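You operate a simulated robot arm through the tools that you are given. There is no shell and no other tool.

Carry out the task below with a simulated two-armed robot. There is one attempt and no reset: what you move stays moved.

## Task
Back off the four nuts of the steam joint and scrap its ring.
Fine: they are only finger tight, the spanner stays put; each about half a turn or more, then the green ring into the red scrap tray.

It is judged by the outcome, as a careful person would: the job done as asked, and still so three seconds after it is handed in. It fails if anything else is knocked over, pushed out of place, dropped, spilled or broken.

## Robot
Two 7-joint arms with fingered hands on one trunk that stands fixed in place. Base frame: the origin is at the foot of the trunk, x ahead of it, y to its left, z up; the work surface is at about z = 86. Units: cm, degrees, N and s.
The left shoulder is at [9.9, 12.8, 108.6], the right one opposite. Each reaches about 115.6 cm from its shoulder. Payload 5 kg a hand.
The TCP of each hand is the grasp point between the finger pads, 3.7 cm short of the fingertips. In the tool frame z runs along the fingers and y along their closing line. The gripper opens to 12.4 cm; its body begins 4.3 cm behind the TCP. The gripper is a hand of 3 fingers: y runs from the thumb to the fingers, the wrist lies at [-2.1, -11.6, -20.3] in the tool frame, and closing takes about 1.5 s.
Orientation is that of the tool frame in the base frame, as [roll, pitch, yaw] about the fixed x, y, z axes, in that order (R = Rz(yaw) Ry(pitch) Rx(roll)). With the fingers straight down and the wrist toward the robot, the tool's x, y and z point along [0, 1, 0], [1, 0, 0] and [0, 0, -1] of the base frame.

## Interface
- The arms move only by the tool move_arm. It takes "left_commands", "right_commands" or both (then of equal length, played together; a hand with none holds still); each is a list that holds one entry, the list of rows, each a list of 6 numbers: the shift along the base's x, y, z in cm, then the turn, a rotation vector about the base's x, y, z in degrees. In form: [[[tx, ty, tz, rx, ry, rz], ...]]. A call has 1 to 20 rows; each row shifts and turns the commanded pose from where the row before left it. "left_gripper" and "right_gripper" are, for a hand that has rows, the gripper command, from -1 (shut) to 1 (fully open), values between in proportion, set as the call begins (left out, the last holds). Rows are played at 5 a second. More than 5 cm and 8.6 degrees between two rows, or a gripper value outside its range, and nothing of the call is played. A pose out of reach is approached as far as the arm can. The call stops where the force on the tool passes 40 N (or 10 N more than at its start, if that is more) or the arm is blocked; 0.2 s more then pass. Each finger travels about 4.5 cm/s and halts on what it meets, pressing with about 32 N; the grip force reading is that of the motor and also rises with nothing between the fingers. The clock runs only during rows and for 0.2 s after the last one: add rows that do not move to give the fingers time. The reply holds the time, the measured pose of the TCP, the force on the tool along the base axes, the opening and the grip force, in the units named above and with some noise, with the torque about the TCP (base axes, N m) and any sound that the robot's microphone picked up.
- Cameras (640 x 400 px; columns grow to the right, rows downward): "scene" is now at [26.2, 2.42, 126.49]; the picture's right is [0.18, -0.98, 0.00], its down [-0.47, -0.09, -0.88] and it looks along [0.86, 0.16, -0.48] (base axes); focal length 214 px, centre (320, 200). "left" rides on the left gripper at [-7.2, -10.4, -15.4] in its tool frame; the picture's right is [-0.83, -0.26, 0.49], its down [0.51, -0.72, 0.47] and it looks along [0.23, 0.64, 0.73] (tool axes); focal length 243 px, centre (320, 200). "right" rides on the right gripper at [7.2, -10.4, -15.4] in its tool frame; the picture's right is [-0.83, 0.26, -0.49], its down [-0.51, -0.72, 0.47] and it looks along [-0.23, 0.64, 0.73] (tool axes); focal length 243 px, centre (320, 200). There is no depth. A picture from a camera that has moved, and an enlarged one, comes with that camera's place and axes in the base frame and with its lens. The place of the scene camera against the robot may be out by one fixed shift of up to 2.5 cm in any direction.
- get_image(camera): a new picture of that camera. No time passes.
- raise_lower(by): moves the trunk up (or, below 0, down) by that many cm; the arms and the scene camera ride with it, the base frame stays. It gives what a move gives, with no picture.
- finger_targets(index, middle, thumb_bend, thumb_turn, hand): sets how far each is bent, from 0 (flat) to 1 (curled in); at 0.3 the hand is open as for a grip, at 0.7 the pads meet at the TCP. One left out holds its place. A second passes; each finger stops where it meets its share of the squeeze, and holds until it gets a number again. A gripper value or a shape takes the hand back. It gives what a move gives, with no picture; readings hold the bend of each and the force on the fingers (four entries, about 0 where the hand has none), thumb and palm. thumb_turn goes from beside the hand (0) to across from the fingers (1), as for a grip.
- preshape(shape, hand): the hand has 3 fingers and takes this shape, open, in about a second: jaw (thumb against the fingers, like two jaws); tri (thumb and two fingers); tip (a fingertip pinch); poke (one finger out to press); point (the index stretched); flat (the hand flat); cup (the hand cupped); fist (a fist). The gripper value then closes the fingers along that shape, each until it touches; the sizes above hold for jaw. It gives what a move gives, with no picture.
- turn_head(pan, tilt): turns the head with the scene camera to pan (to the left, within 80 degrees either way) and tilt (down, from -29 to 69), counted from straight ahead of the robot (the tilt from the chest, where the trunk bows). It gives what a move gives.
- enlarge(camera, box): a new picture of the part [left, top, right, bottom] of that camera's present view, enlarged. No time passes.
- sign_off(): hands the job in; it is judged then, once.

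Nothing tells you positions but the pictures and the camera data. Unless the task says otherwise, let go and move clear before handing in.

The tools are called as a command line: name --argument value ..., lists and objects as JSON in quotes. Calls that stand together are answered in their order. move_arm: Moves the arms, as the interface text tells. Its arguments: {"type":"object","properties":{"left_commands":{"type":"array","items":{"type":"array","items":{"type":"array","items":{"type":"number"}}}},"left_gripper":{"type":"number"},"right_commands":{"type":"array","items":{"type":"array","items":{"type":"array","items":{"type":"number"}}}},"right_gripper":{"type":"number"}},"required":[]} The other tools are called the same way: raise_lower (by) moves the trunk up or down; preshape (shape, hand) gives the hand a shape; finger_targets (index, middle, thumb_bend, thumb_turn, hand) moves the fingers one by one; turn_head (pan, tilt) turns the head that bears the scene camera; get_image (camera) takes a picture; enlarge (camera, box) takes an enlarged picture of a part of a camera's view; sign_off () hands the job in.

At the start:

```text
time: 0.0
left_eef_pos: [58.02, 41.17, 120.99]
left_orientation: [180.0, 0.0, 90.1]
left_force: [1.2, -0.8, 0.6]
left_torque: [-0.01, 0.0, -0.01]
left_grip_width: 12.34
left_grip_force: 0.1
left_shape: jaw
left_bend: [0.3, 0.3, 0.3, 0.98]
left_finger forces: [0.0, 0.1, 0.1, 0.1, 0.0, 0.1]
right_eef_pos: [77.54, -24.6, 115.71]
right_orientation: [-180.0, 0.0, 90.1]
right_force: [0.7, 1.1, 0.6]
right_torque: [0.01, -0.01, -0.01]
right_grip_width: 12.35
right_grip_force: 0.1
right_shape: jaw
right_bend: [0.3, 0.3, 0.3, 0.98]
right_finger forces: [0.0, 0.0, 0.0, 0.1, 0.0, 0.0]
trunk travel left (down, up): [-27.5, 28.8]
head pan, tilt (commanded): [10.4, 28.7]
```

scene: 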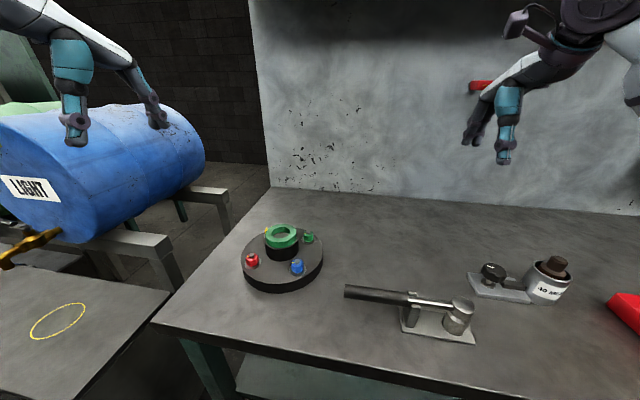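
right: 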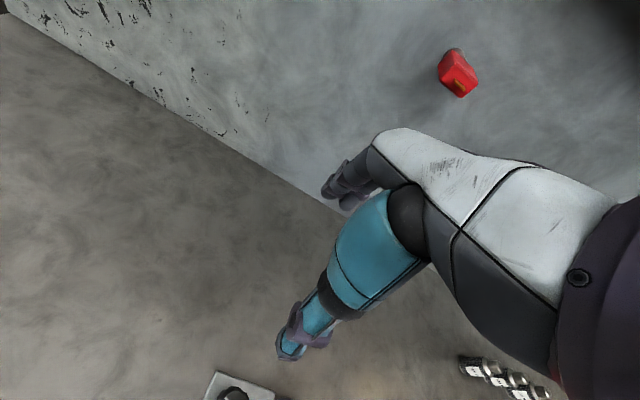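
left: 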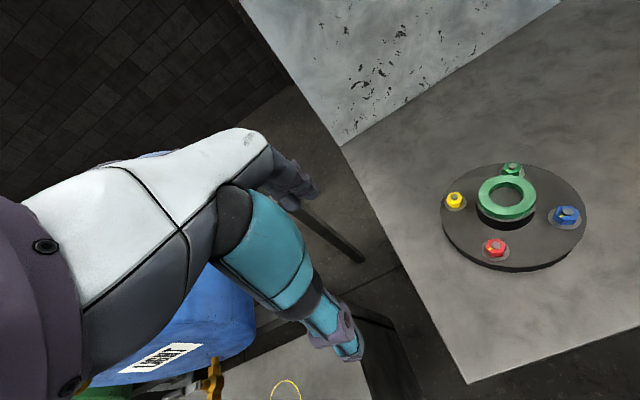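

I see a black round flange with four coloured nuts (red, blue, green, yellow) and a green ring on its centre. Some other items stand to the right, with a red thing at the right edge. I'll look closer and look around before moving anything.

enlarge --camera "scene" --box '[220, 210, 350, 300]'

enlarge --camera "left" --box '[420, 140, 620, 280]'

turn_head --pan -35 --tilt 40

```text
4.44 times, centred on (285, 255) of scene
camera zoom: at [26.2, 2.42, 126.49], right [0.18, -0.98, 0.0], down [-0.47, -0.09, -0.88], along [0.86, 0.16, -0.48], focal length 953 px, centre (476, -44)
```

zoom: 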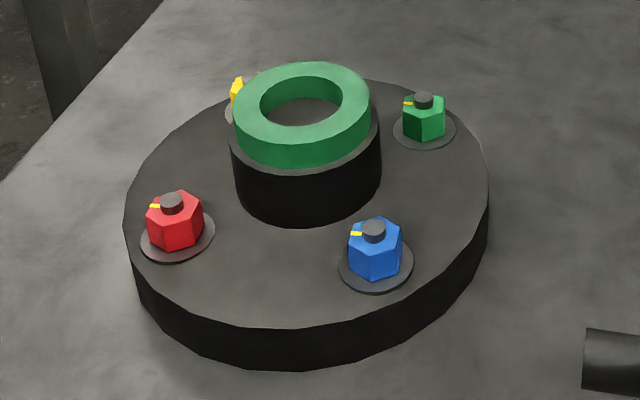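

```text
2.86 times, centred on (520, 210) of left
camera zoom: at [47.55, 33.97, 136.44], right [-0.26, -0.83, -0.49], down [-0.72, 0.51, -0.47], along [0.64, 0.23, -0.73], focal length 693 px, centre (-251, 171)
```

zoom: 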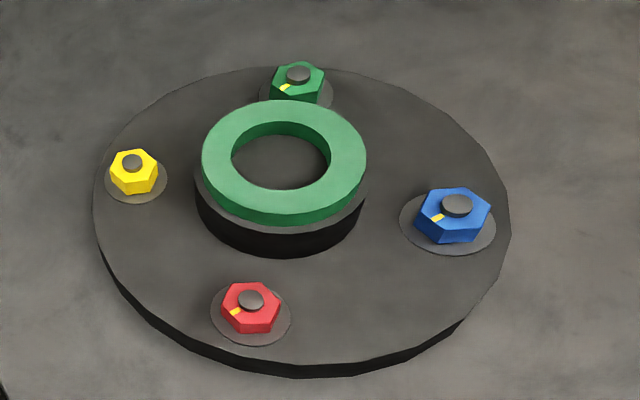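

```text
time: 1.1
left_eef_pos: [58.2, 41.14, 120.96]
left_orientation: [180.0, 0.0, 90.1]
left_force: [-0.1, 0.8, -0.7]
left_torque: [0.01, -0.05, 0.02]
left_grip_width: 12.36
left_grip_force: 0.1
left_shape: jaw
left_bend: [0.3, 0.3, 0.3, 0.98]
left_finger forces: [0.0, 0.0, 0.1, 0.0, 0.0, 0.1]
right_eef_pos: [77.69, -24.63, 115.72]
right_orientation: [-180.0, 0.0, 90.0]
right_force: [-0.5, -0.5, 0.2]
right_torque: [0.0, 0.0, -0.01]
right_grip_width: 12.34
right_grip_force: 0.0
right_shape: jaw
right_bend: [0.3, 0.3, 0.3, 0.98]
right_finger forces: [0.0, 0.0, 0.1, 0.0, 0.0, 0.0]
trunk travel left (down, up): [-27.5, 28.8]
head pan, tilt (commanded): [-35.0, 40.0]
```

get_image --camera "scene"

```text
taken
camera scene: at [24.22, -4.09, 124.75], right [-0.57, -0.82, 0.0], down [-0.53, 0.37, -0.77], along [0.63, -0.44, -0.64], focal length 214 px, centre (320, 200)
```

scene: 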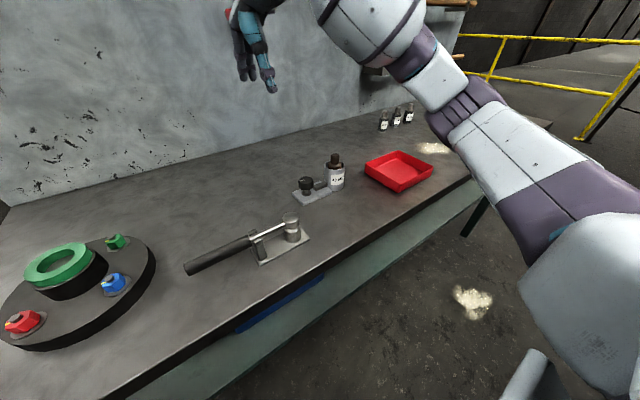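

The red scrap tray is on the right end of the bench, past the lever tool and a small bottle stand. Next I'll look closely at the hands and the tray to judge sizes.

enlarge --camera "scene" --box '[280, 120, 460, 240]'

get_image --camera "left"

turn_head --pan 30 --tilt 35

```text
3.33 times, centred on (370, 180) of scene
camera zoom: at [24.22, -4.09, 124.75], right [-0.57, -0.82, 0.0], down [-0.53, 0.37, -0.77], along [0.63, -0.44, -0.64], focal length 715 px, centre (153, 267)
```

zoom: 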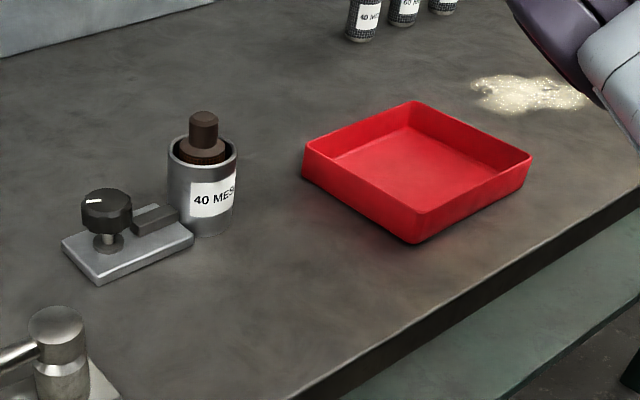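

```text
taken
camera left: at [47.55, 33.97, 136.44], right [-0.26, -0.83, -0.49], down [-0.72, 0.51, -0.47], along [0.64, 0.23, -0.73], focal length 243 px, centre (320, 200)
```

left: 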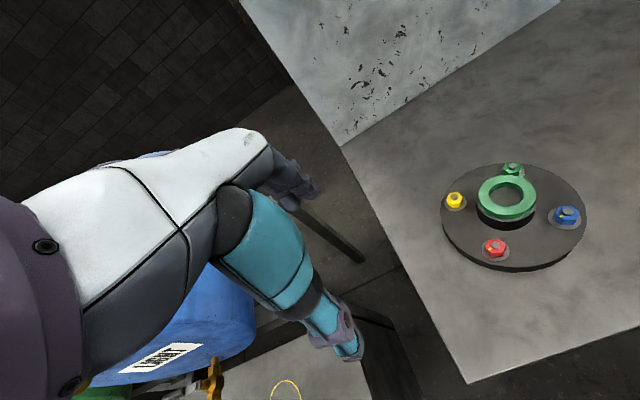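

```text
time: 2.5
left_eef_pos: [57.96, 41.12, 121.03]
left_orientation: [179.9, 0.0, 90.2]
left_force: [-1.0, 0.6, 0.1]
left_torque: [0.03, -0.02, 0.03]
left_grip_width: 12.36
left_grip_force: 0.2
left_shape: jaw
left_bend: [0.3, 0.3, 0.3, 0.98]
left_finger forces: [0.1, 0.0, 0.0, 0.0, 0.0, 0.0]
right_eef_pos: [77.56, -24.68, 115.65]
right_orientation: [180.0, 0.0, 90.0]
right_force: [0.2, -0.3, -0.1]
right_torque: [0.02, 0.0, -0.02]
right_grip_width: 12.36
right_grip_force: 0.1
right_shape: jaw
right_bend: [0.3, 0.3, 0.3, 0.98]
right_finger forces: [0.0, 0.1, 0.1, 0.0, 0.1, 0.0]
trunk travel left (down, up): [-27.5, 28.8]
head pan, tilt (commanded): [30.0, 35.0]
```

The hand has a teal thumb near the robot and two dark fingers beyond it. I'll take another scene view with the head turned to the flange and left hand.

get_image --camera "scene"

enlarge --camera "scene" --box '[180, 0, 420, 150]'

```text
taken
camera scene: at [24.88, 5.18, 125.5], right [0.5, -0.87, 0.0], down [-0.5, -0.29, -0.82], along [0.71, 0.41, -0.57], focal length 214 px, centre (320, 200)
```

scene: 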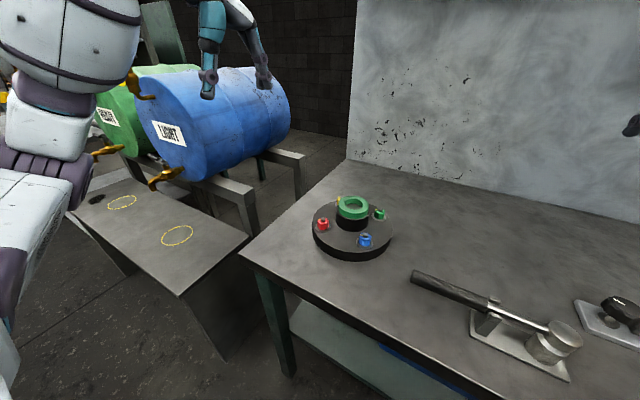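

```text
2.67 times, centred on (300, 75) of scene
camera zoom: at [24.88, 5.18, 125.5], right [0.5, -0.87, 0.0], down [-0.5, -0.29, -0.82], along [0.71, 0.41, -0.57], focal length 572 px, centre (373, 533)
```

zoom: 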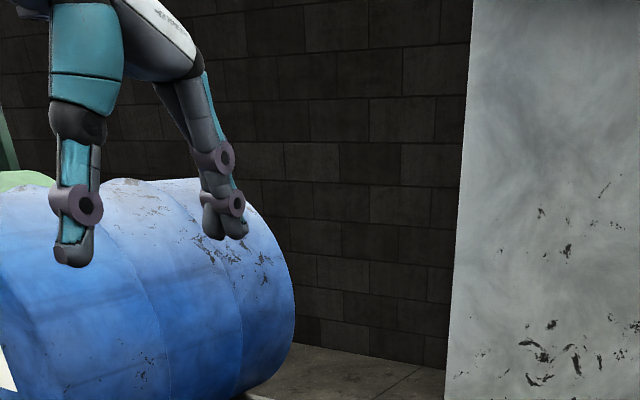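

The flange centre works out at about (65, 18), with red at (60, 23), blue (60, 13), green (70, 13) and yellow (70, 23), and the ring top near z = 94. I'll move the left hand over the flange, staying high, and try the fingertip pinch shape.

move_arm --left_commands '[[[0, -4, 0, 0, 0, 0], [0, -4, -2, 0, 0, 0], [0, -4, -3, 0, 0, 0], [0, -4, -3, 0, 0, 0], [0, -1.5, -2, 0, 0, 0]]]'

preshape --shape "tip" --hand "left"

get_image --camera "left"

get_image --camera "scene"

```text
time: 3.7
left_eef_pos: [58.01, 23.62, 111.17]
left_orientation: [180.0, 0.1, 90.1]
left_force: [0.6, -0.9, 0.9]
left_torque: [-0.02, 0.04, 0.01]
left_grip_width: 12.42
left_grip_force: 0.1
left_shape: jaw
left_bend: [0.3, 0.3, 0.3, 0.98]
left_finger forces: [0.0, 0.0, 0.1, 0.0, 0.0, 0.0]
right_eef_pos: [77.7, -24.54, 115.66]
right_orientation: [-179.9, -0.1, 90.0]
right_force: [0.3, 0.7, 0.0]
right_torque: [0.01, 0.01, -0.02]
right_grip_width: 12.36
right_grip_force: 0.1
right_shape: jaw
right_bend: [0.3, 0.3, 0.3, 0.98]
right_finger forces: [0.1, 0.0, 0.1, 0.1, 0.1, 0.1]
trunk travel left (down, up): [-27.5, 28.8]
head pan, tilt (commanded): [30.0, 35.0]
```

```text
time: 4.6
left_eef_pos: [58.07, 23.62, 111.24]
left_orientation: [-180.0, 0.0, 90.1]
left_force: [-0.1, 0.6, 0.2]
left_torque: [-0.01, -0.03, 0.0]
left_grip_width: 12.36
left_grip_force: 0.1
left_shape: tip
left_bend: [0.3, 0.98, 0.3, 0.98]
left_finger forces: [0.0, 0.0, 0.0, 0.0, 0.0, 0.0]
right_eef_pos: [77.57, -24.58, 115.77]
right_orientation: [-180.0, 0.0, 90.0]
right_force: [-0.2, 0.6, -0.3]
right_torque: [0.01, 0.02, 0.0]
right_grip_width: 12.34
right_grip_force: 0.1
right_shape: jaw
right_bend: [0.3, 0.3, 0.3, 0.98]
right_finger forces: [0.1, 0.0, 0.0, 0.1, 0.1, 0.0]
trunk travel left (down, up): [-27.5, 28.8]
head pan, tilt (commanded): [30.0, 35.0]
```

```text
taken
camera left: at [47.6, 16.55, 126.62], right [-0.26, -0.83, -0.49], down [-0.72, 0.51, -0.47], along [0.64, 0.23, -0.73], focal length 243 px, centre (320, 200)
```

left: 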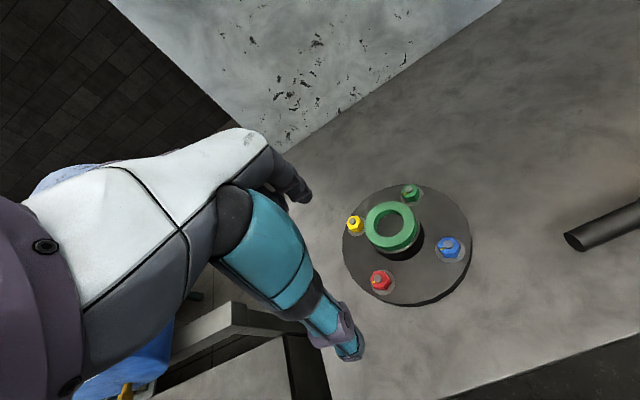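

```text
taken
camera scene: at [24.88, 5.19, 125.5], right [0.5, -0.87, 0.0], down [-0.5, -0.29, -0.82], along [0.71, 0.41, -0.57], focal length 214 px, centre (320, 200)
```

scene: 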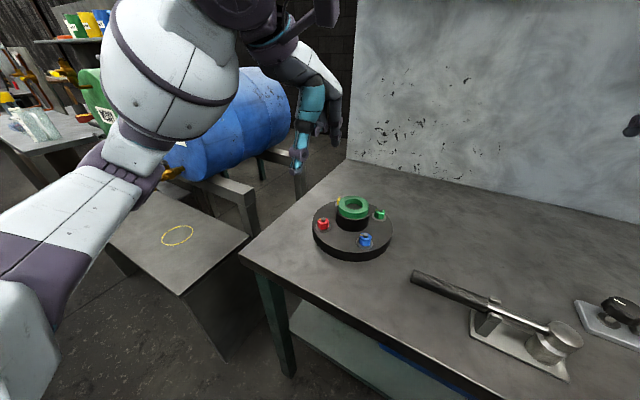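

The middle finger is now curled away, leaving a thumb and index pinch. I'll take zoomed views of the flange from this new spot to triangulate the nuts better.

enlarge --camera "left" --box '[330, 175, 490, 315]'

enlarge --camera "scene" --box '[260, 60, 420, 270]'

enlarge --camera "scene" --box '[300, 180, 410, 270]'

```text
2.86 times, centred on (410, 245) of left
camera zoom: at [47.6, 16.55, 126.62], right [-0.26, -0.83, -0.49], down [-0.72, 0.51, -0.47], along [0.64, 0.23, -0.73], focal length 693 px, centre (63, 71)
```

zoom: 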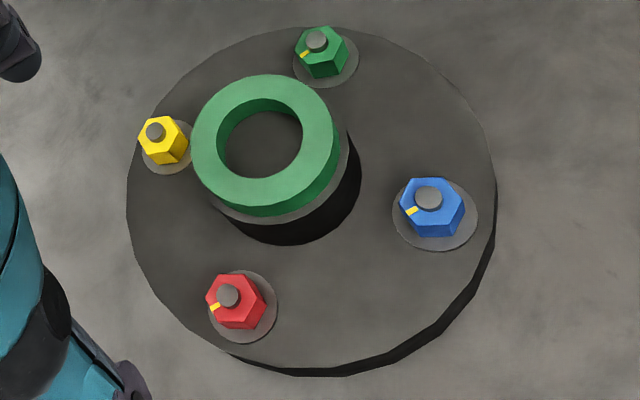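

```text
1.90 times, centred on (340, 165) of scene
camera zoom: at [24.88, 5.19, 125.5], right [0.5, -0.87, 0.0], down [-0.5, -0.29, -0.82], along [0.71, 0.41, -0.57], focal length 408 px, centre (282, 267)
```

zoom: 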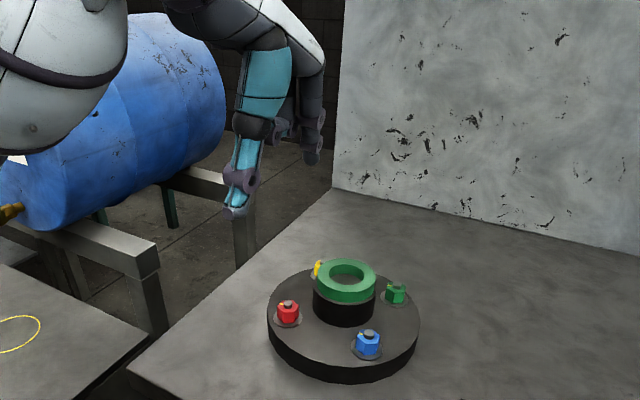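

```text
4.44 times, centred on (355, 225) of scene
camera zoom: at [24.88, 5.19, 125.5], right [0.5, -0.87, 0.0], down [-0.5, -0.29, -0.82], along [0.71, 0.41, -0.57], focal length 953 px, centre (164, 89)
```

zoom: 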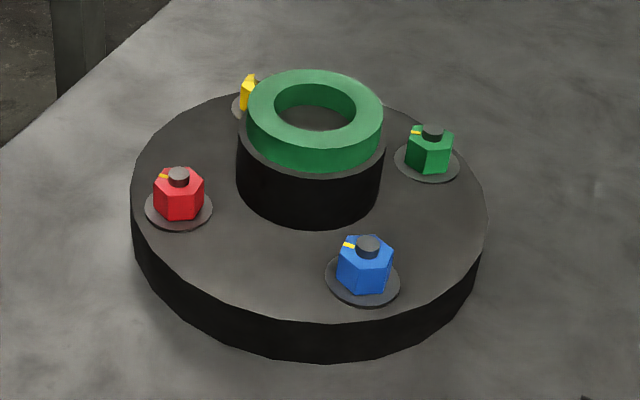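

Triangulated stud tops: red (59.8, 23.4), blue (59.7, 12.8), green (70.15, 12.85) and yellow (70.3, 23.35), all near z 91.7. The washers are near 89.2 and the ring top is near 94.2. Next I'll close the pinch in free air to see exactly where the tips meet.

move_arm --left_commands '[[[0, 0, 0, 0, 0, 0], [0, 0, 0, 0, 0, 0], [0, 0, 0, 0, 0, 0], [0, 0, 0, 0, 0, 0], [0, 0, 0, 0, 0, 0], [0, 0, 0, 0, 0, 0]]]' --left_gripper -0.5

enlarge --camera "scene" --box '[270, 50, 370, 200]'

enlarge --camera "left" --box '[220, 150, 400, 380]'

```text
time: 6.0
left_eef_pos: [58.12, 23.62, 111.12]
left_orientation: [-179.9, -0.1, 90.0]
left_force: [0.1, 1.2, 0.6]
left_torque: [-0.02, 0.01, 0.01]
left_grip_width: 3.17
left_grip_force: 0.1
left_shape: tip
left_bend: [0.72, 0.98, 0.74, 1.0]
left_finger forces: [0.1, 0.1, 0.1, 0.0, 0.1, 0.0]
right_eef_pos: [77.5, -24.68, 115.6]
right_orientation: [180.0, 0.1, 90.0]
right_force: [0.7, 0.5, 0.6]
right_torque: [-0.01, -0.01, 0.03]
right_grip_width: 12.37
right_grip_force: 0.0
right_shape: jaw
right_bend: [0.3, 0.3, 0.3, 0.98]
right_finger forces: [0.0, 0.0, 0.0, 0.0, 0.1, 0.0]
trunk travel left (down, up): [-27.5, 28.8]
head pan, tilt (commanded): [30.0, 35.0]
```

```text
2.67 times, centred on (320, 125) of scene
camera zoom: at [24.88, 5.18, 125.5], right [0.5, -0.87, 0.0], down [-0.5, -0.29, -0.82], along [0.71, 0.41, -0.57], focal length 572 px, centre (320, 400)
```

zoom: 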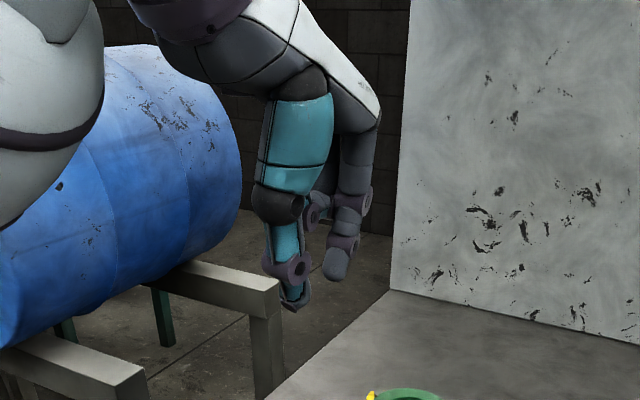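

```text
1.74 times, centred on (310, 265) of left
camera zoom: at [47.59, 16.54, 126.61], right [-0.26, -0.83, -0.49], down [-0.72, 0.51, -0.47], along [0.64, 0.23, -0.73], focal length 422 px, centre (337, 87)
```

zoom: 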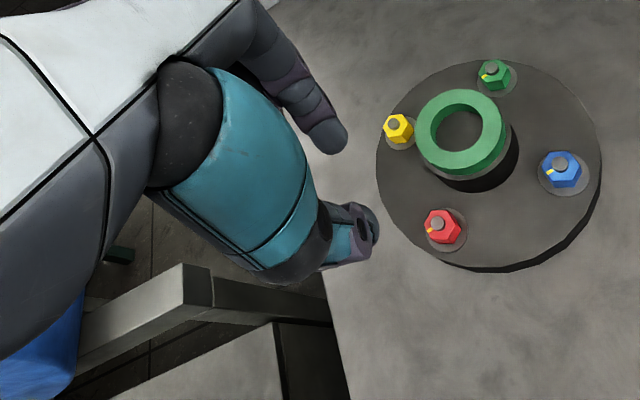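

At half closure in "tip", the thumb and index tips are still several cm apart. I'll compare with the "jaw" and "tri" shapes in free air before choosing.

preshape --shape "jaw" --hand "left"

move_arm --left_commands '[[[0, 0, 0, 0, 0, 0], [0, 0, 0, 0, 0, 0], [0, 0, 0, 0, 0, 0], [0, 0, 0, 0, 0, 0], [0, 0, 0, 0, 0, 0], [0, 0, 0, 0, 0, 0]]]' --left_gripper -0.5

enlarge --camera "scene" --box '[270, 50, 370, 200]'

enlarge --camera "left" --box '[220, 150, 400, 380]'

```text
time: 6.9
left_eef_pos: [57.97, 23.65, 111.16]
left_orientation: [180.0, -0.1, 90.1]
left_force: [0.1, -0.4, -0.3]
left_torque: [0.03, 0.0, -0.04]
left_grip_width: 12.36
left_grip_force: 0.1
left_shape: jaw
left_bend: [0.3, 0.3, 0.3, 0.98]
left_finger forces: [0.1, 0.1, 0.1, 0.0, 0.1, 0.1]
right_eef_pos: [77.49, -24.62, 115.69]
right_orientation: [-180.0, 0.1, 90.0]
right_force: [0.1, 0.5, 0.3]
right_torque: [0.0, 0.01, -0.03]
right_grip_width: 12.37
right_grip_force: 0.1
right_shape: jaw
right_bend: [0.3, 0.3, 0.3, 0.98]
right_finger forces: [0.1, 0.0, 0.1, 0.2, 0.0, 0.0]
trunk travel left (down, up): [-27.5, 28.8]
head pan, tilt (commanded): [30.0, 35.0]
```

```text
time: 8.3
left_eef_pos: [58.03, 23.68, 111.02]
left_orientation: [180.0, -0.1, 90.2]
left_force: [0.4, 0.2, -0.5]
left_torque: [0.01, 0.01, -0.01]
left_grip_width: 3.13
left_grip_force: 0.0
left_shape: jaw
left_bend: [0.73, 0.56, 0.74, 1.0]
left_finger forces: [0.1, 0.1, 0.0, 0.0, 0.1, 0.1]
right_eef_pos: [77.53, -24.65, 115.73]
right_orientation: [180.0, 0.0, 89.9]
right_force: [-0.4, -0.5, -0.9]
right_torque: [0.01, 0.02, -0.02]
right_grip_width: 12.35
right_grip_force: 0.1
right_shape: jaw
right_bend: [0.3, 0.3, 0.3, 0.98]
right_finger forces: [0.0, 0.0, 0.0, 0.1, 0.0, 0.0]
trunk travel left (down, up): [-27.5, 28.8]
head pan, tilt (commanded): [30.0, 35.0]
```

```text
2.67 times, centred on (320, 125) of scene
camera zoom: at [24.88, 5.18, 125.5], right [0.5, -0.87, 0.0], down [-0.5, -0.29, -0.82], along [0.71, 0.41, -0.57], focal length 572 px, centre (320, 400)
```

zoom: 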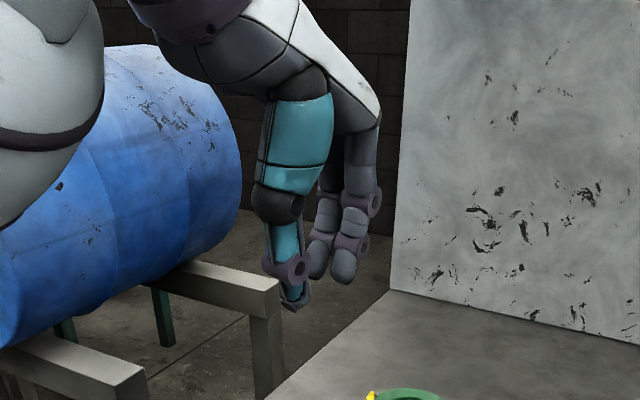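

```text
1.74 times, centred on (310, 265) of left
camera zoom: at [47.59, 16.54, 126.61], right [-0.26, -0.83, -0.49], down [-0.72, 0.51, -0.47], along [0.64, 0.23, -0.73], focal length 422 px, centre (337, 87)
```

zoom: 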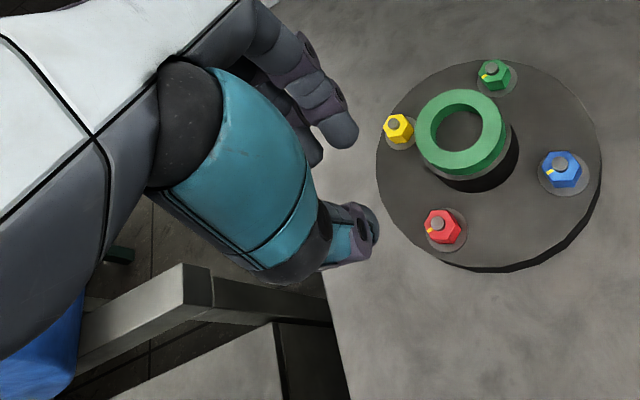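

In both shapes the tips are symmetric about the tool axis and the width reading matches the gap I see. I'll use "tip" so only one finger and the thumb sit beside the nut, closing tangentially to clear the hub. First a dry run of the turning range above the red nut.

preshape --shape "tip" --hand "left"

move_arm --left_commands '[[[0.9, -0.12, -3, 0, 0, 0], [0.86, -0.13, -3, 0, 0, 0], [0, 0, 0, 0, 0, 8.5], [0, 0, 0, 0, 0, 8.5], [0, 0, 0, 0, 0, 8.5], [0, 0, 0, 0, 0, 8.5], [0, 0, 0, 0, 0, 8.5], [0, 0, 0, 0, 0, 8.5], [0, 0, 0, 0, 0, 8.5], [0, 0, 0, 0, 0, 8.5], [0, 0, 0, 0, 0, 8.5], [0, 0, 0, 0, 0, 8.5]]]' --left_gripper -0.2

get_image --camera "left"

get_image --camera "scene"

```text
time: 9.2
left_eef_pos: [58.11, 23.67, 111.21]
left_orientation: [180.0, 0.0, 90.1]
left_force: [0.5, 0.5, 0.2]
left_torque: [0.02, -0.01, 0.0]
left_grip_width: 12.36
left_grip_force: 0.1
left_shape: tip
left_bend: [0.3, 0.98, 0.3, 0.98]
left_finger forces: [0.1, 0.0, 0.1, 0.0, 0.0, 0.0]
right_eef_pos: [77.6, -24.56, 115.63]
right_orientation: [-180.0, 0.0, 90.0]
right_force: [-0.2, 1.0, -0.1]
right_torque: [0.03, 0.02, -0.03]
right_grip_width: 12.37
right_grip_force: 0.1
right_shape: jaw
right_bend: [0.3, 0.3, 0.3, 0.98]
right_finger forces: [0.1, 0.0, 0.0, 0.0, 0.1, 0.0]
trunk travel left (down, up): [-27.5, 28.8]
head pan, tilt (commanded): [30.0, 35.0]
```

```text
time: 11.8
left_eef_pos: [59.71, 23.33, 105.08]
left_orientation: [179.9, 0.0, 175.2]
left_force: [0.9, -0.3, -0.5]
left_torque: [0.03, 0.02, -0.05]
left_grip_width: 5.02
left_grip_force: 0.1
left_shape: tip
left_bend: [0.73, 0.98, 0.72, 1.0]
left_finger forces: [0.1, 0.0, 0.0, 0.1, 0.0, 0.0]
right_eef_pos: [77.53, -24.78, 115.67]
right_orientation: [-180.0, -0.1, 90.0]
right_force: [0.5, 0.1, -0.5]
right_torque: [0.02, 0.0, 0.01]
right_grip_width: 12.36
right_grip_force: 0.1
right_shape: jaw
right_bend: [0.3, 0.3, 0.3, 0.98]
right_finger forces: [0.0, 0.0, 0.0, 0.0, 0.1, 0.0]
trunk travel left (down, up): [-27.5, 28.8]
head pan, tilt (commanded): [30.0, 35.0]
```

```text
taken
camera left: at [66.11, 12.47, 120.45], right [0.81, -0.33, -0.49], down [-0.56, -0.68, -0.47], along [-0.18, 0.66, -0.73], focal length 243 px, centre (320, 200)
```

left: 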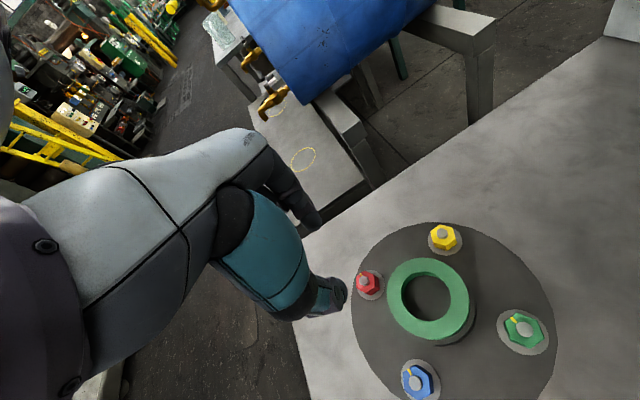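

```text
taken
camera scene: at [24.9, 5.13, 125.5], right [0.5, -0.87, 0.0], down [-0.5, -0.29, -0.82], along [0.71, 0.41, -0.57], focal length 214 px, centre (320, 200)
```

scene: 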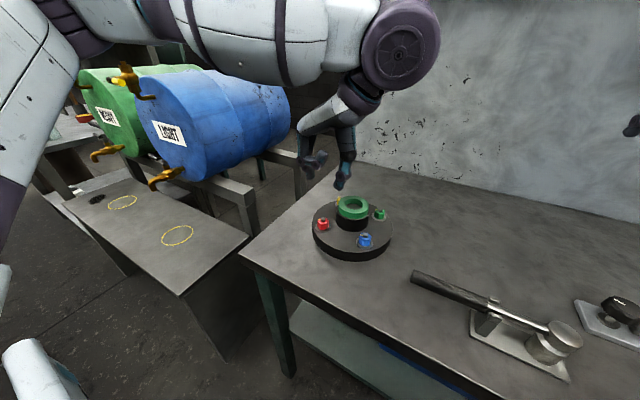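

The full sweep of 85° is reachable. I'll zoom the left camera to check that the red nut lies on the tool axis from this new viewpoint.

enlarge --camera "left" --box '[270, 210, 430, 330]'

enlarge --camera "left" --box '[370, 220, 570, 400]'

enlarge --camera "scene" --box '[280, 80, 420, 270]'

```text
3.33 times, centred on (350, 270) of left
camera zoom: at [66.11, 12.47, 120.45], right [0.81, -0.33, -0.49], down [-0.56, -0.68, -0.47], along [-0.18, 0.66, -0.73], focal length 809 px, centre (220, -33)
```

zoom: 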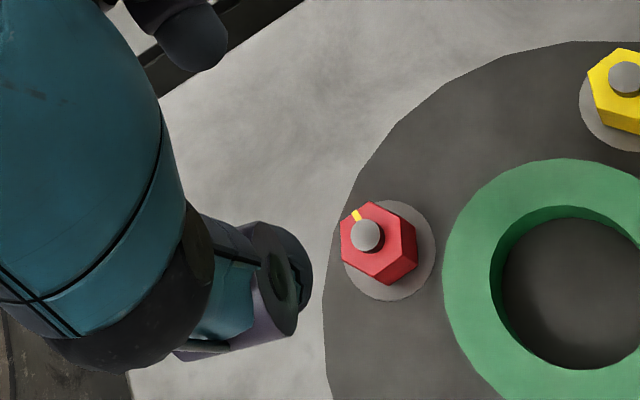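

```text
2.22 times, centred on (470, 310) of left
camera zoom: at [66.11, 12.47, 120.45], right [0.81, -0.33, -0.49], down [-0.56, -0.68, -0.47], along [-0.18, 0.66, -0.73], focal length 539 px, centre (-13, -44)
```

zoom: 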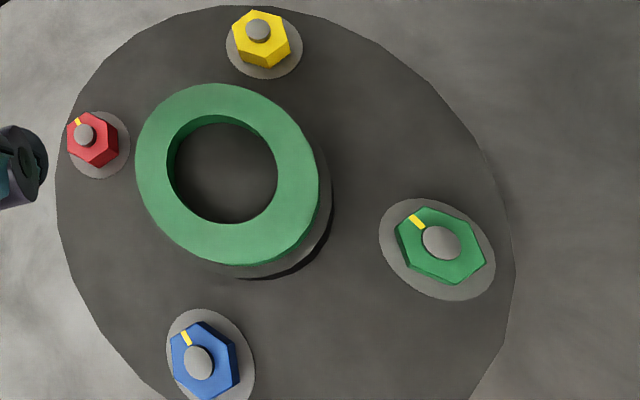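

```text
2.11 times, centred on (350, 175) of scene
camera zoom: at [24.9, 5.13, 125.5], right [0.5, -0.87, 0.0], down [-0.5, -0.29, -0.82], along [0.71, 0.41, -0.57], focal length 452 px, centre (257, 253)
```

zoom: 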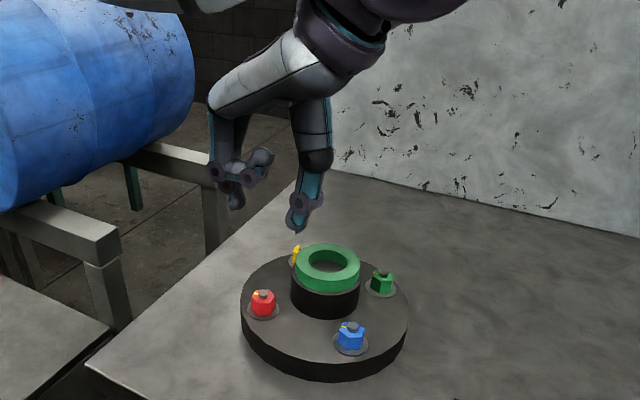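

All three viewpoints agree on a square of nuts with half-side 5.3 cm centred at (64.97, 18.17). I'll rotate back to the start angle and lower over the red nut to just above it, then check visually.

move_arm --left_commands '[[[0, 0.14, 0, 0, 0, -8], [0, 0, 0, 0, 0, -8], [0, 0, 0, 0, 0, -8], [0, 0, 0, 0, 0, -8], [0, 0, 0, 0, 0, -8], [0, 0, 0, 0, 0, -8], [0, 0, 0, 0, 0, -8], [0, 0, 0, 0, 0, -8], [0, 0, 0, 0, 0, -8], [0, 0, 0, 0, 0, -8], [0, 0, -2, 0, 0, 0], [0, 0, -2, 0, 0, 0], [0, 0, -2, 0, 0, 0], [0, 0, -1.5, 0, 0, 0]]]' --left_gripper -0.2

get_image --camera "left"

enlarge --camera "scene" --box '[270, 120, 410, 270]'

```text
time: 14.8
left_eef_pos: [59.79, 23.66, 97.52]
left_orientation: [180.0, 0.0, 95.0]
left_force: [-0.2, -0.2, 0.1]
left_torque: [0.0, 0.0, 0.01]
left_grip_width: 5.03
left_grip_force: 0.0
left_shape: tip
left_bend: [0.73, 0.98, 0.72, 1.0]
left_finger forces: [0.1, 0.0, 0.1, 0.1, 0.0, 0.0]
right_eef_pos: [77.66, -24.6, 115.76]
right_orientation: [179.9, 0.0, 89.9]
right_force: [0.5, -0.3, -0.7]
right_torque: [-0.02, -0.03, -0.01]
right_grip_width: 12.37
right_grip_force: 0.0
right_shape: jaw
right_bend: [0.3, 0.3, 0.3, 0.98]
right_finger forces: [0.0, 0.0, 0.0, 0.1, 0.0, 0.0]
trunk travel left (down, up): [-27.5, 28.8]
head pan, tilt (commanded): [30.0, 35.0]
```

```text
taken
camera left: at [49.87, 15.66, 112.97], right [-0.19, -0.85, -0.49], down [-0.76, 0.44, -0.47], along [0.62, 0.29, -0.73], focal length 243 px, centre (320, 200)
```

left: 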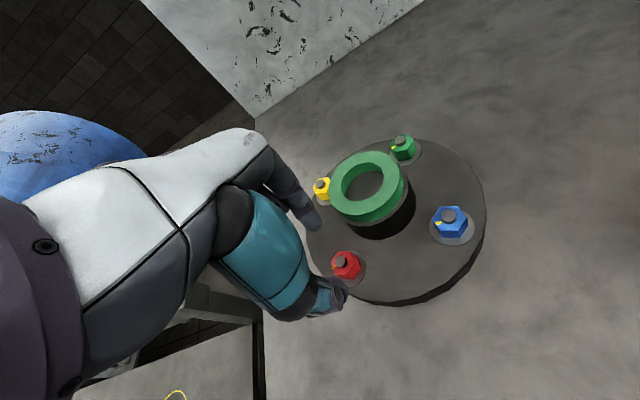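

```text
2.67 times, centred on (340, 195) of scene
camera zoom: at [24.91, 5.21, 125.5], right [0.5, -0.87, 0.0], down [-0.5, -0.29, -0.82], along [0.71, 0.41, -0.57], focal length 572 px, centre (267, 213)
```

zoom: 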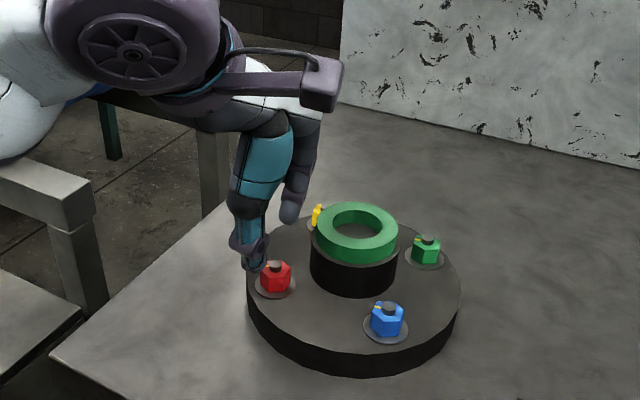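

The thumb tip is beside the red nut and the index tip is on the far side, possibly a little higher. I'll zoom in to check tip heights.

enlarge --camera "left" --box '[260, 150, 400, 320]'

enlarge --camera "scene" --box '[300, 160, 370, 240]'

```text
2.35 times, centred on (330, 235) of left
camera zoom: at [49.87, 15.66, 112.97], right [-0.19, -0.85, -0.49], down [-0.76, 0.44, -0.47], along [0.62, 0.29, -0.73], focal length 571 px, centre (296, 118)
```

zoom: 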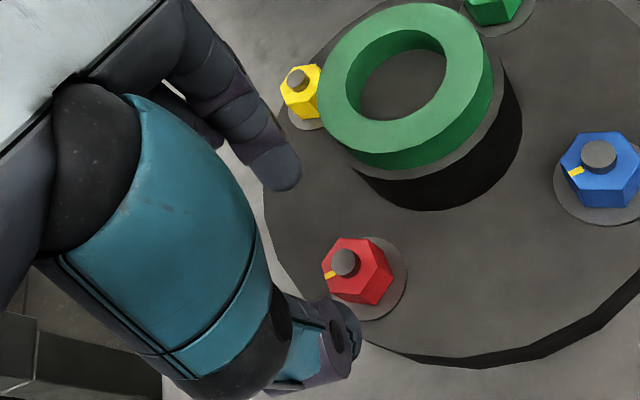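

```text
5.00 times, centred on (335, 200) of scene
camera zoom: at [24.91, 5.21, 125.5], right [0.5, -0.87, 0.0], down [-0.5, -0.29, -0.82], along [0.71, 0.41, -0.57], focal length 1072 px, centre (245, 200)
```

zoom: 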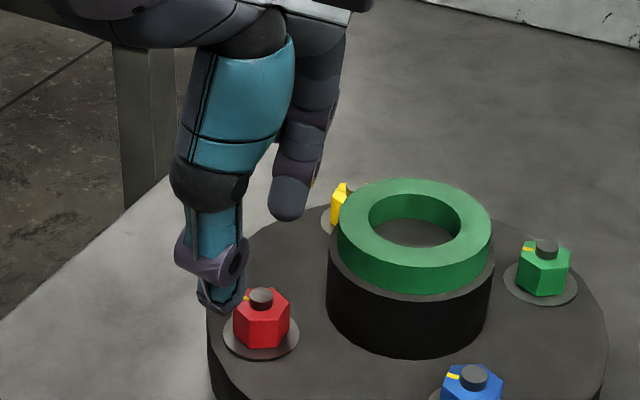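

The thumb tip sits about 3.5 cm below the TCP, the index tip about 2.4 cm. I'll test further closures here above the nut (still clear of it) to learn the tip geometry.

move_arm --left_commands '[[[0, 0, 0.5, 0, 0, 0], [0, 0, 0.5, 0, 0, 0], [0, 0, 0.5, 0, 0, 0], [0, 0, 0, 0, 0, 0], [0, 0, 0, 0, 0, 0], [0, 0, 0, 0, 0, 0]]]' --left_gripper -0.55

enlarge --camera "left" --box '[260, 150, 400, 320]'

enlarge --camera "scene" --box '[300, 160, 370, 240]'

move_arm --left_commands '[[[0, 0, 0, 0, 0, 0], [0, 0, 0, 0, 0, 0], [0, 0, 0, 0, 0, 0], [0, 0, 0, 0, 0, 0], [0, 0, 0, 0, 0, 0], [0, 0, 0, 0, 0, 0]]]' --left_gripper -1

enlarge --camera "left" --box '[260, 150, 400, 320]'

enlarge --camera "scene" --box '[300, 160, 370, 240]'

```text
time: 16.2
left_eef_pos: [59.64, 23.55, 99.0]
left_orientation: [180.0, 0.0, 95.1]
left_force: [-0.8, 0.0, -0.5]
left_torque: [0.0, 0.0, 0.0]
left_grip_width: 2.82
left_grip_force: 0.0
left_shape: tip
left_bend: [0.72, 0.98, 0.74, 1.0]
left_finger forces: [0.0, 0.0, 0.1, 0.0, 0.0, 0.0]
right_eef_pos: [77.62, -24.52, 115.83]
right_orientation: [-179.9, 0.0, 90.1]
right_force: [-0.1, 0.0, 0.4]
right_torque: [0.03, -0.02, 0.02]
right_grip_width: 12.37
right_grip_force: 0.1
right_shape: jaw
right_bend: [0.3, 0.3, 0.3, 0.98]
right_finger forces: [0.1, 0.1, 0.0, 0.0, 0.0, 0.0]
trunk travel left (down, up): [-27.5, 28.8]
head pan, tilt (commanded): [30.0, 35.0]
```

```text
2.35 times, centred on (330, 235) of left
camera zoom: at [49.95, 15.54, 114.41], right [-0.19, -0.85, -0.49], down [-0.76, 0.44, -0.47], along [0.62, 0.29, -0.73], focal length 571 px, centre (296, 118)
```

zoom: 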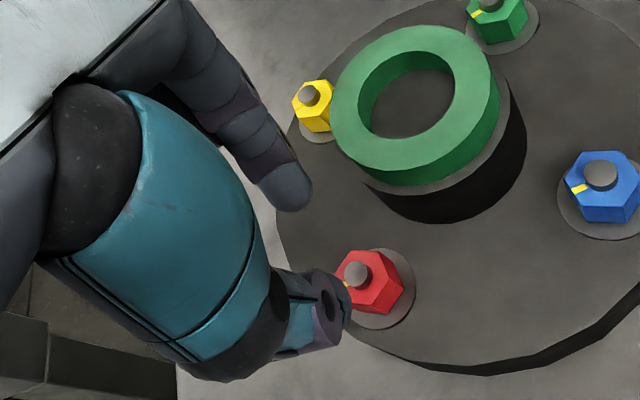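

```text
5.00 times, centred on (335, 200) of scene
camera zoom: at [24.88, 5.19, 125.5], right [0.5, -0.87, 0.0], down [-0.5, -0.29, -0.82], along [0.71, 0.41, -0.57], focal length 1072 px, centre (245, 200)
```

zoom: 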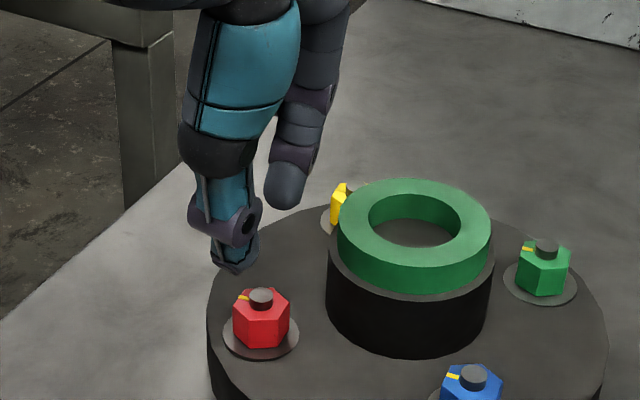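

```text
time: 17.6
left_eef_pos: [59.74, 23.43, 98.9]
left_orientation: [-179.9, -0.1, 95.1]
left_force: [0.1, 0.4, -0.3]
left_torque: [0.02, 0.01, -0.04]
left_grip_width: 0.03
left_grip_force: 32.3
left_shape: tip
left_bend: [0.7, 1.0, 0.59, 1.0]
left_finger forces: [0.1, 0.1, 0.0, 0.0, 0.1, 0.1]
right_eef_pos: [77.64, -24.73, 115.74]
right_orientation: [179.9, 0.0, 90.0]
right_force: [0.5, -1.1, -0.4]
right_torque: [-0.01, -0.02, -0.01]
right_grip_width: 12.36
right_grip_force: 0.1
right_shape: jaw
right_bend: [0.3, 0.3, 0.3, 0.98]
right_finger forces: [0.0, 0.0, 0.0, 0.1, 0.0, 0.1]
trunk travel left (down, up): [-27.5, 28.8]
head pan, tilt (commanded): [30.0, 35.0]
```

```text
2.35 times, centred on (330, 235) of left
camera zoom: at [49.94, 15.54, 114.41], right [-0.19, -0.85, -0.49], down [-0.76, 0.44, -0.47], along [0.62, 0.29, -0.73], focal length 571 px, centre (296, 118)
```

zoom: 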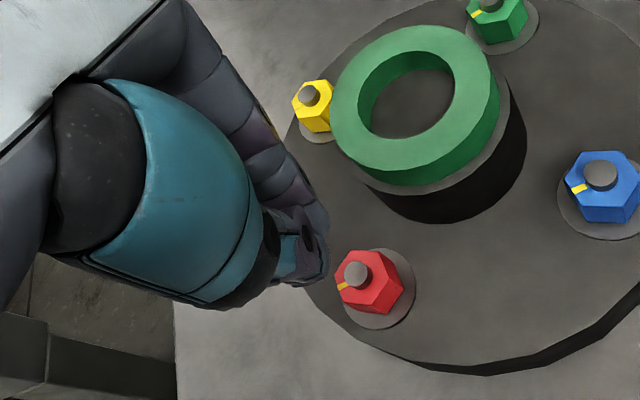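

```text
5.00 times, centred on (335, 200) of scene
camera zoom: at [24.88, 5.18, 125.5], right [0.5, -0.87, 0.0], down [-0.5, -0.29, -0.82], along [0.71, 0.41, -0.57], focal length 1072 px, centre (245, 200)
```

zoom: 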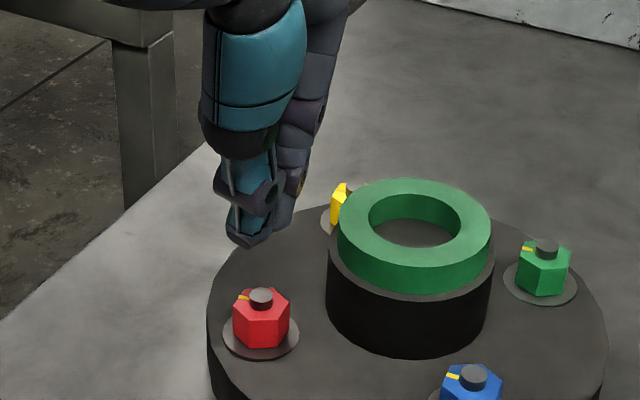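

Closed, the pinch meets about 1 cm toward the thumb from the TCP, with the index tip a bit shorter than the thumb. I'll tilt the hand about 8.6° so both tips are level, offset so the red nut sits mid-pinch, and come down to a check height.

move_arm --left_commands '[[[0, 0, 0.5, 0, 0, 0], [0.6, 0.2, 0, -0.37, 4.25, 0], [0.69, 0.24, 0, -0.37, 4.25, 0], [0, 0, 0, 0, 0, 0], [0, 0, -1.5, 0, 0, 0], [0, 0, -1.5, 0, 0, 0], [0, 0, -1, 0, 0, 0]]]' --left_gripper -0.2

enlarge --camera "left" --box '[260, 150, 400, 320]'

enlarge --camera "scene" --box '[300, 160, 370, 240]'

```text
time: 19.2
left_eef_pos: [61.1, 23.96, 95.51]
left_orientation: [-171.5, -0.1, 95.1]
left_force: [-0.8, 0.2, -0.3]
left_torque: [-0.01, 0.0, 0.0]
left_grip_width: 4.88
left_grip_force: 0.0
left_shape: tip
left_bend: [0.73, 0.98, 0.72, 1.0]
left_finger forces: [0.0, 0.0, 0.0, 0.0, 0.0, 0.0]
right_eef_pos: [77.55, -24.68, 115.69]
right_orientation: [-180.0, 0.0, 90.0]
right_force: [0.7, -0.2, 0.4]
right_torque: [0.0, -0.02, 0.02]
right_grip_width: 12.37
right_grip_force: 0.1
right_shape: jaw
right_bend: [0.3, 0.3, 0.3, 0.98]
right_finger forces: [0.0, 0.0, 0.0, 0.1, 0.0, 0.2]
trunk travel left (down, up): [-27.5, 28.8]
head pan, tilt (commanded): [30.0, 35.0]
```

```text
2.35 times, centred on (330, 235) of left
camera zoom: at [53.6, 16.14, 112.28], right [-0.26, -0.86, -0.45], down [-0.83, 0.44, -0.36], along [0.5, 0.28, -0.82], focal length 571 px, centre (296, 118)
```

zoom: 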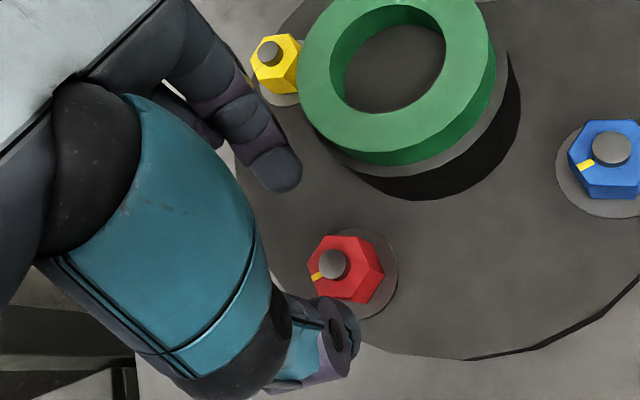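

```text
5.00 times, centred on (335, 200) of scene
camera zoom: at [24.89, 5.19, 125.5], right [0.5, -0.87, 0.0], down [-0.5, -0.29, -0.82], along [0.71, 0.41, -0.57], focal length 1072 px, centre (245, 200)
```

zoom: 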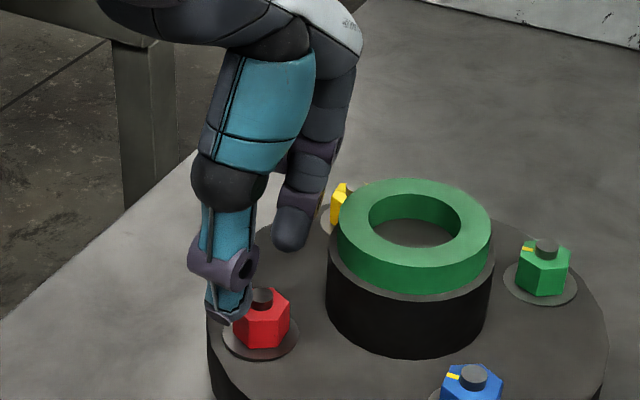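

The nut lies between the tips in plan. I'll lower to grip height (TCP about z 92.2), watching the force.

move_arm --left_commands '[[[0, 0, -1, 0, 0, 0], [0, 0, -1, 0, 0, 0], [0, 0, -0.8, 0, 0, 0], [0, 0, -0.5, 0, 0, 0]]]'

enlarge --camera "left" --box '[260, 170, 400, 320]'

enlarge --camera "scene" --box '[300, 170, 370, 240]'

```text
time: 20.0
left_eef_pos: [61.27, 23.8, 93.53]
left_orientation: [-172.6, 0.3, 95.3]
left_force: [1.0, 0.9, 19.7]
left_torque: [0.05, -0.53, 0.05]
left_grip_width: 4.91
left_grip_force: 0.1
left_shape: tip
left_bend: [0.74, 0.98, 0.72, 1.0]
left_finger forces: [19.6, 0.0, 0.0, 0.0, 0.5, 0.0]
right_eef_pos: [77.56, -24.64, 115.74]
right_orientation: [180.0, 0.0, 90.0]
right_force: [0.7, -0.1, 0.0]
right_torque: [-0.02, 0.03, 0.0]
right_grip_width: 12.38
right_grip_force: 0.1
right_shape: jaw
right_bend: [0.3, 0.3, 0.3, 0.98]
right_finger forces: [0.0, 0.0, 0.0, 0.0, 0.1, 0.0]
trunk travel left (down, up): [-27.5, 28.8]
head pan, tilt (commanded): [30.0, 35.0]
stopped in row 4 (left hand): the force on the tool passed its limit at 46 N (the readings are from after the stop); the commanded pose is now the measured one
```

```text
2.67 times, centred on (330, 245) of left
camera zoom: at [53.61, 16.22, 110.21], right [-0.25, -0.86, -0.45], down [-0.82, 0.43, -0.38], along [0.52, 0.28, -0.81], focal length 647 px, centre (293, 80)
```

zoom: 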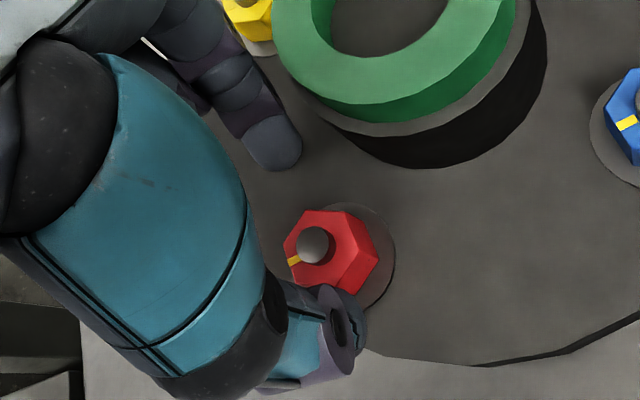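

```text
5.71 times, centred on (335, 205) of scene
camera zoom: at [24.82, 5.16, 125.52], right [0.5, -0.87, 0.0], down [-0.5, -0.29, -0.82], along [0.71, 0.41, -0.57], focal length 1226 px, centre (234, 171)
```

zoom: 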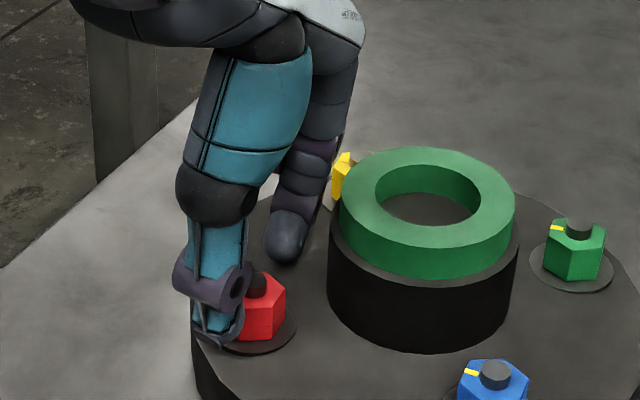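

The index tip touched the flange plate, about 4.3 cm below the TCP. So the stated tool geometry (tips symmetric about the TCP, 3.7 cm beyond it) is right and my tip triangulation was off. I'll lift, remove the tilt and centre the TCP directly over the red nut.

move_arm --left_commands '[[[0, 0, 1.5, 0, 0, 0], [0, 0, 1.5, 0, 0, 0], [-0.8, -0.17, 0, 0.35, -3.7, 0], [-0.8, -0.17, 0, 0.35, -3.7, 0], [0, 0, 0, 0, 0, 0]]]'

enlarge --camera "left" --box '[260, 150, 400, 320]'

enlarge --camera "scene" --box '[300, 170, 410, 270]'

```text
time: 21.2
left_eef_pos: [59.52, 23.62, 96.45]
left_orientation: [-179.6, 0.2, 95.3]
left_force: [-0.4, 0.8, -0.1]
left_torque: [0.01, 0.01, -0.01]
left_grip_width: 4.93
left_grip_force: 0.1
left_shape: tip
left_bend: [0.73, 0.98, 0.72, 1.0]
left_finger forces: [0.0, 0.0, 0.0, 0.1, 0.0, 0.0]
right_eef_pos: [77.59, -24.73, 115.6]
right_orientation: [-180.0, 0.1, 90.0]
right_force: [1.1, 0.5, 0.2]
right_torque: [0.0, -0.01, -0.03]
right_grip_width: 12.38
right_grip_force: 0.1
right_shape: jaw
right_bend: [0.3, 0.3, 0.3, 0.98]
right_finger forces: [0.0, 0.0, 0.0, 0.1, 0.0, 0.0]
trunk travel left (down, up): [-27.5, 28.8]
head pan, tilt (commanded): [30.0, 35.0]
```

```text
2.35 times, centred on (330, 235) of left
camera zoom: at [49.96, 15.72, 111.85], right [-0.19, -0.85, -0.49], down [-0.77, 0.44, -0.47], along [0.61, 0.29, -0.74], focal length 571 px, centre (296, 118)
```

zoom: 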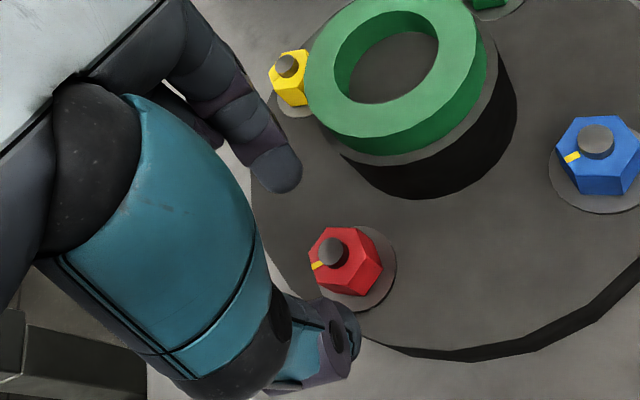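

```text
4.00 times, centred on (355, 220) of scene
camera zoom: at [24.91, 5.18, 125.49], right [0.5, -0.87, 0.0], down [-0.5, -0.29, -0.82], along [0.71, 0.41, -0.57], focal length 858 px, centre (180, 120)
```

zoom: 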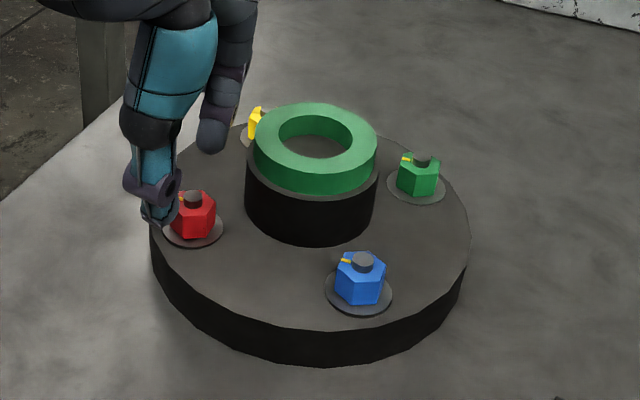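

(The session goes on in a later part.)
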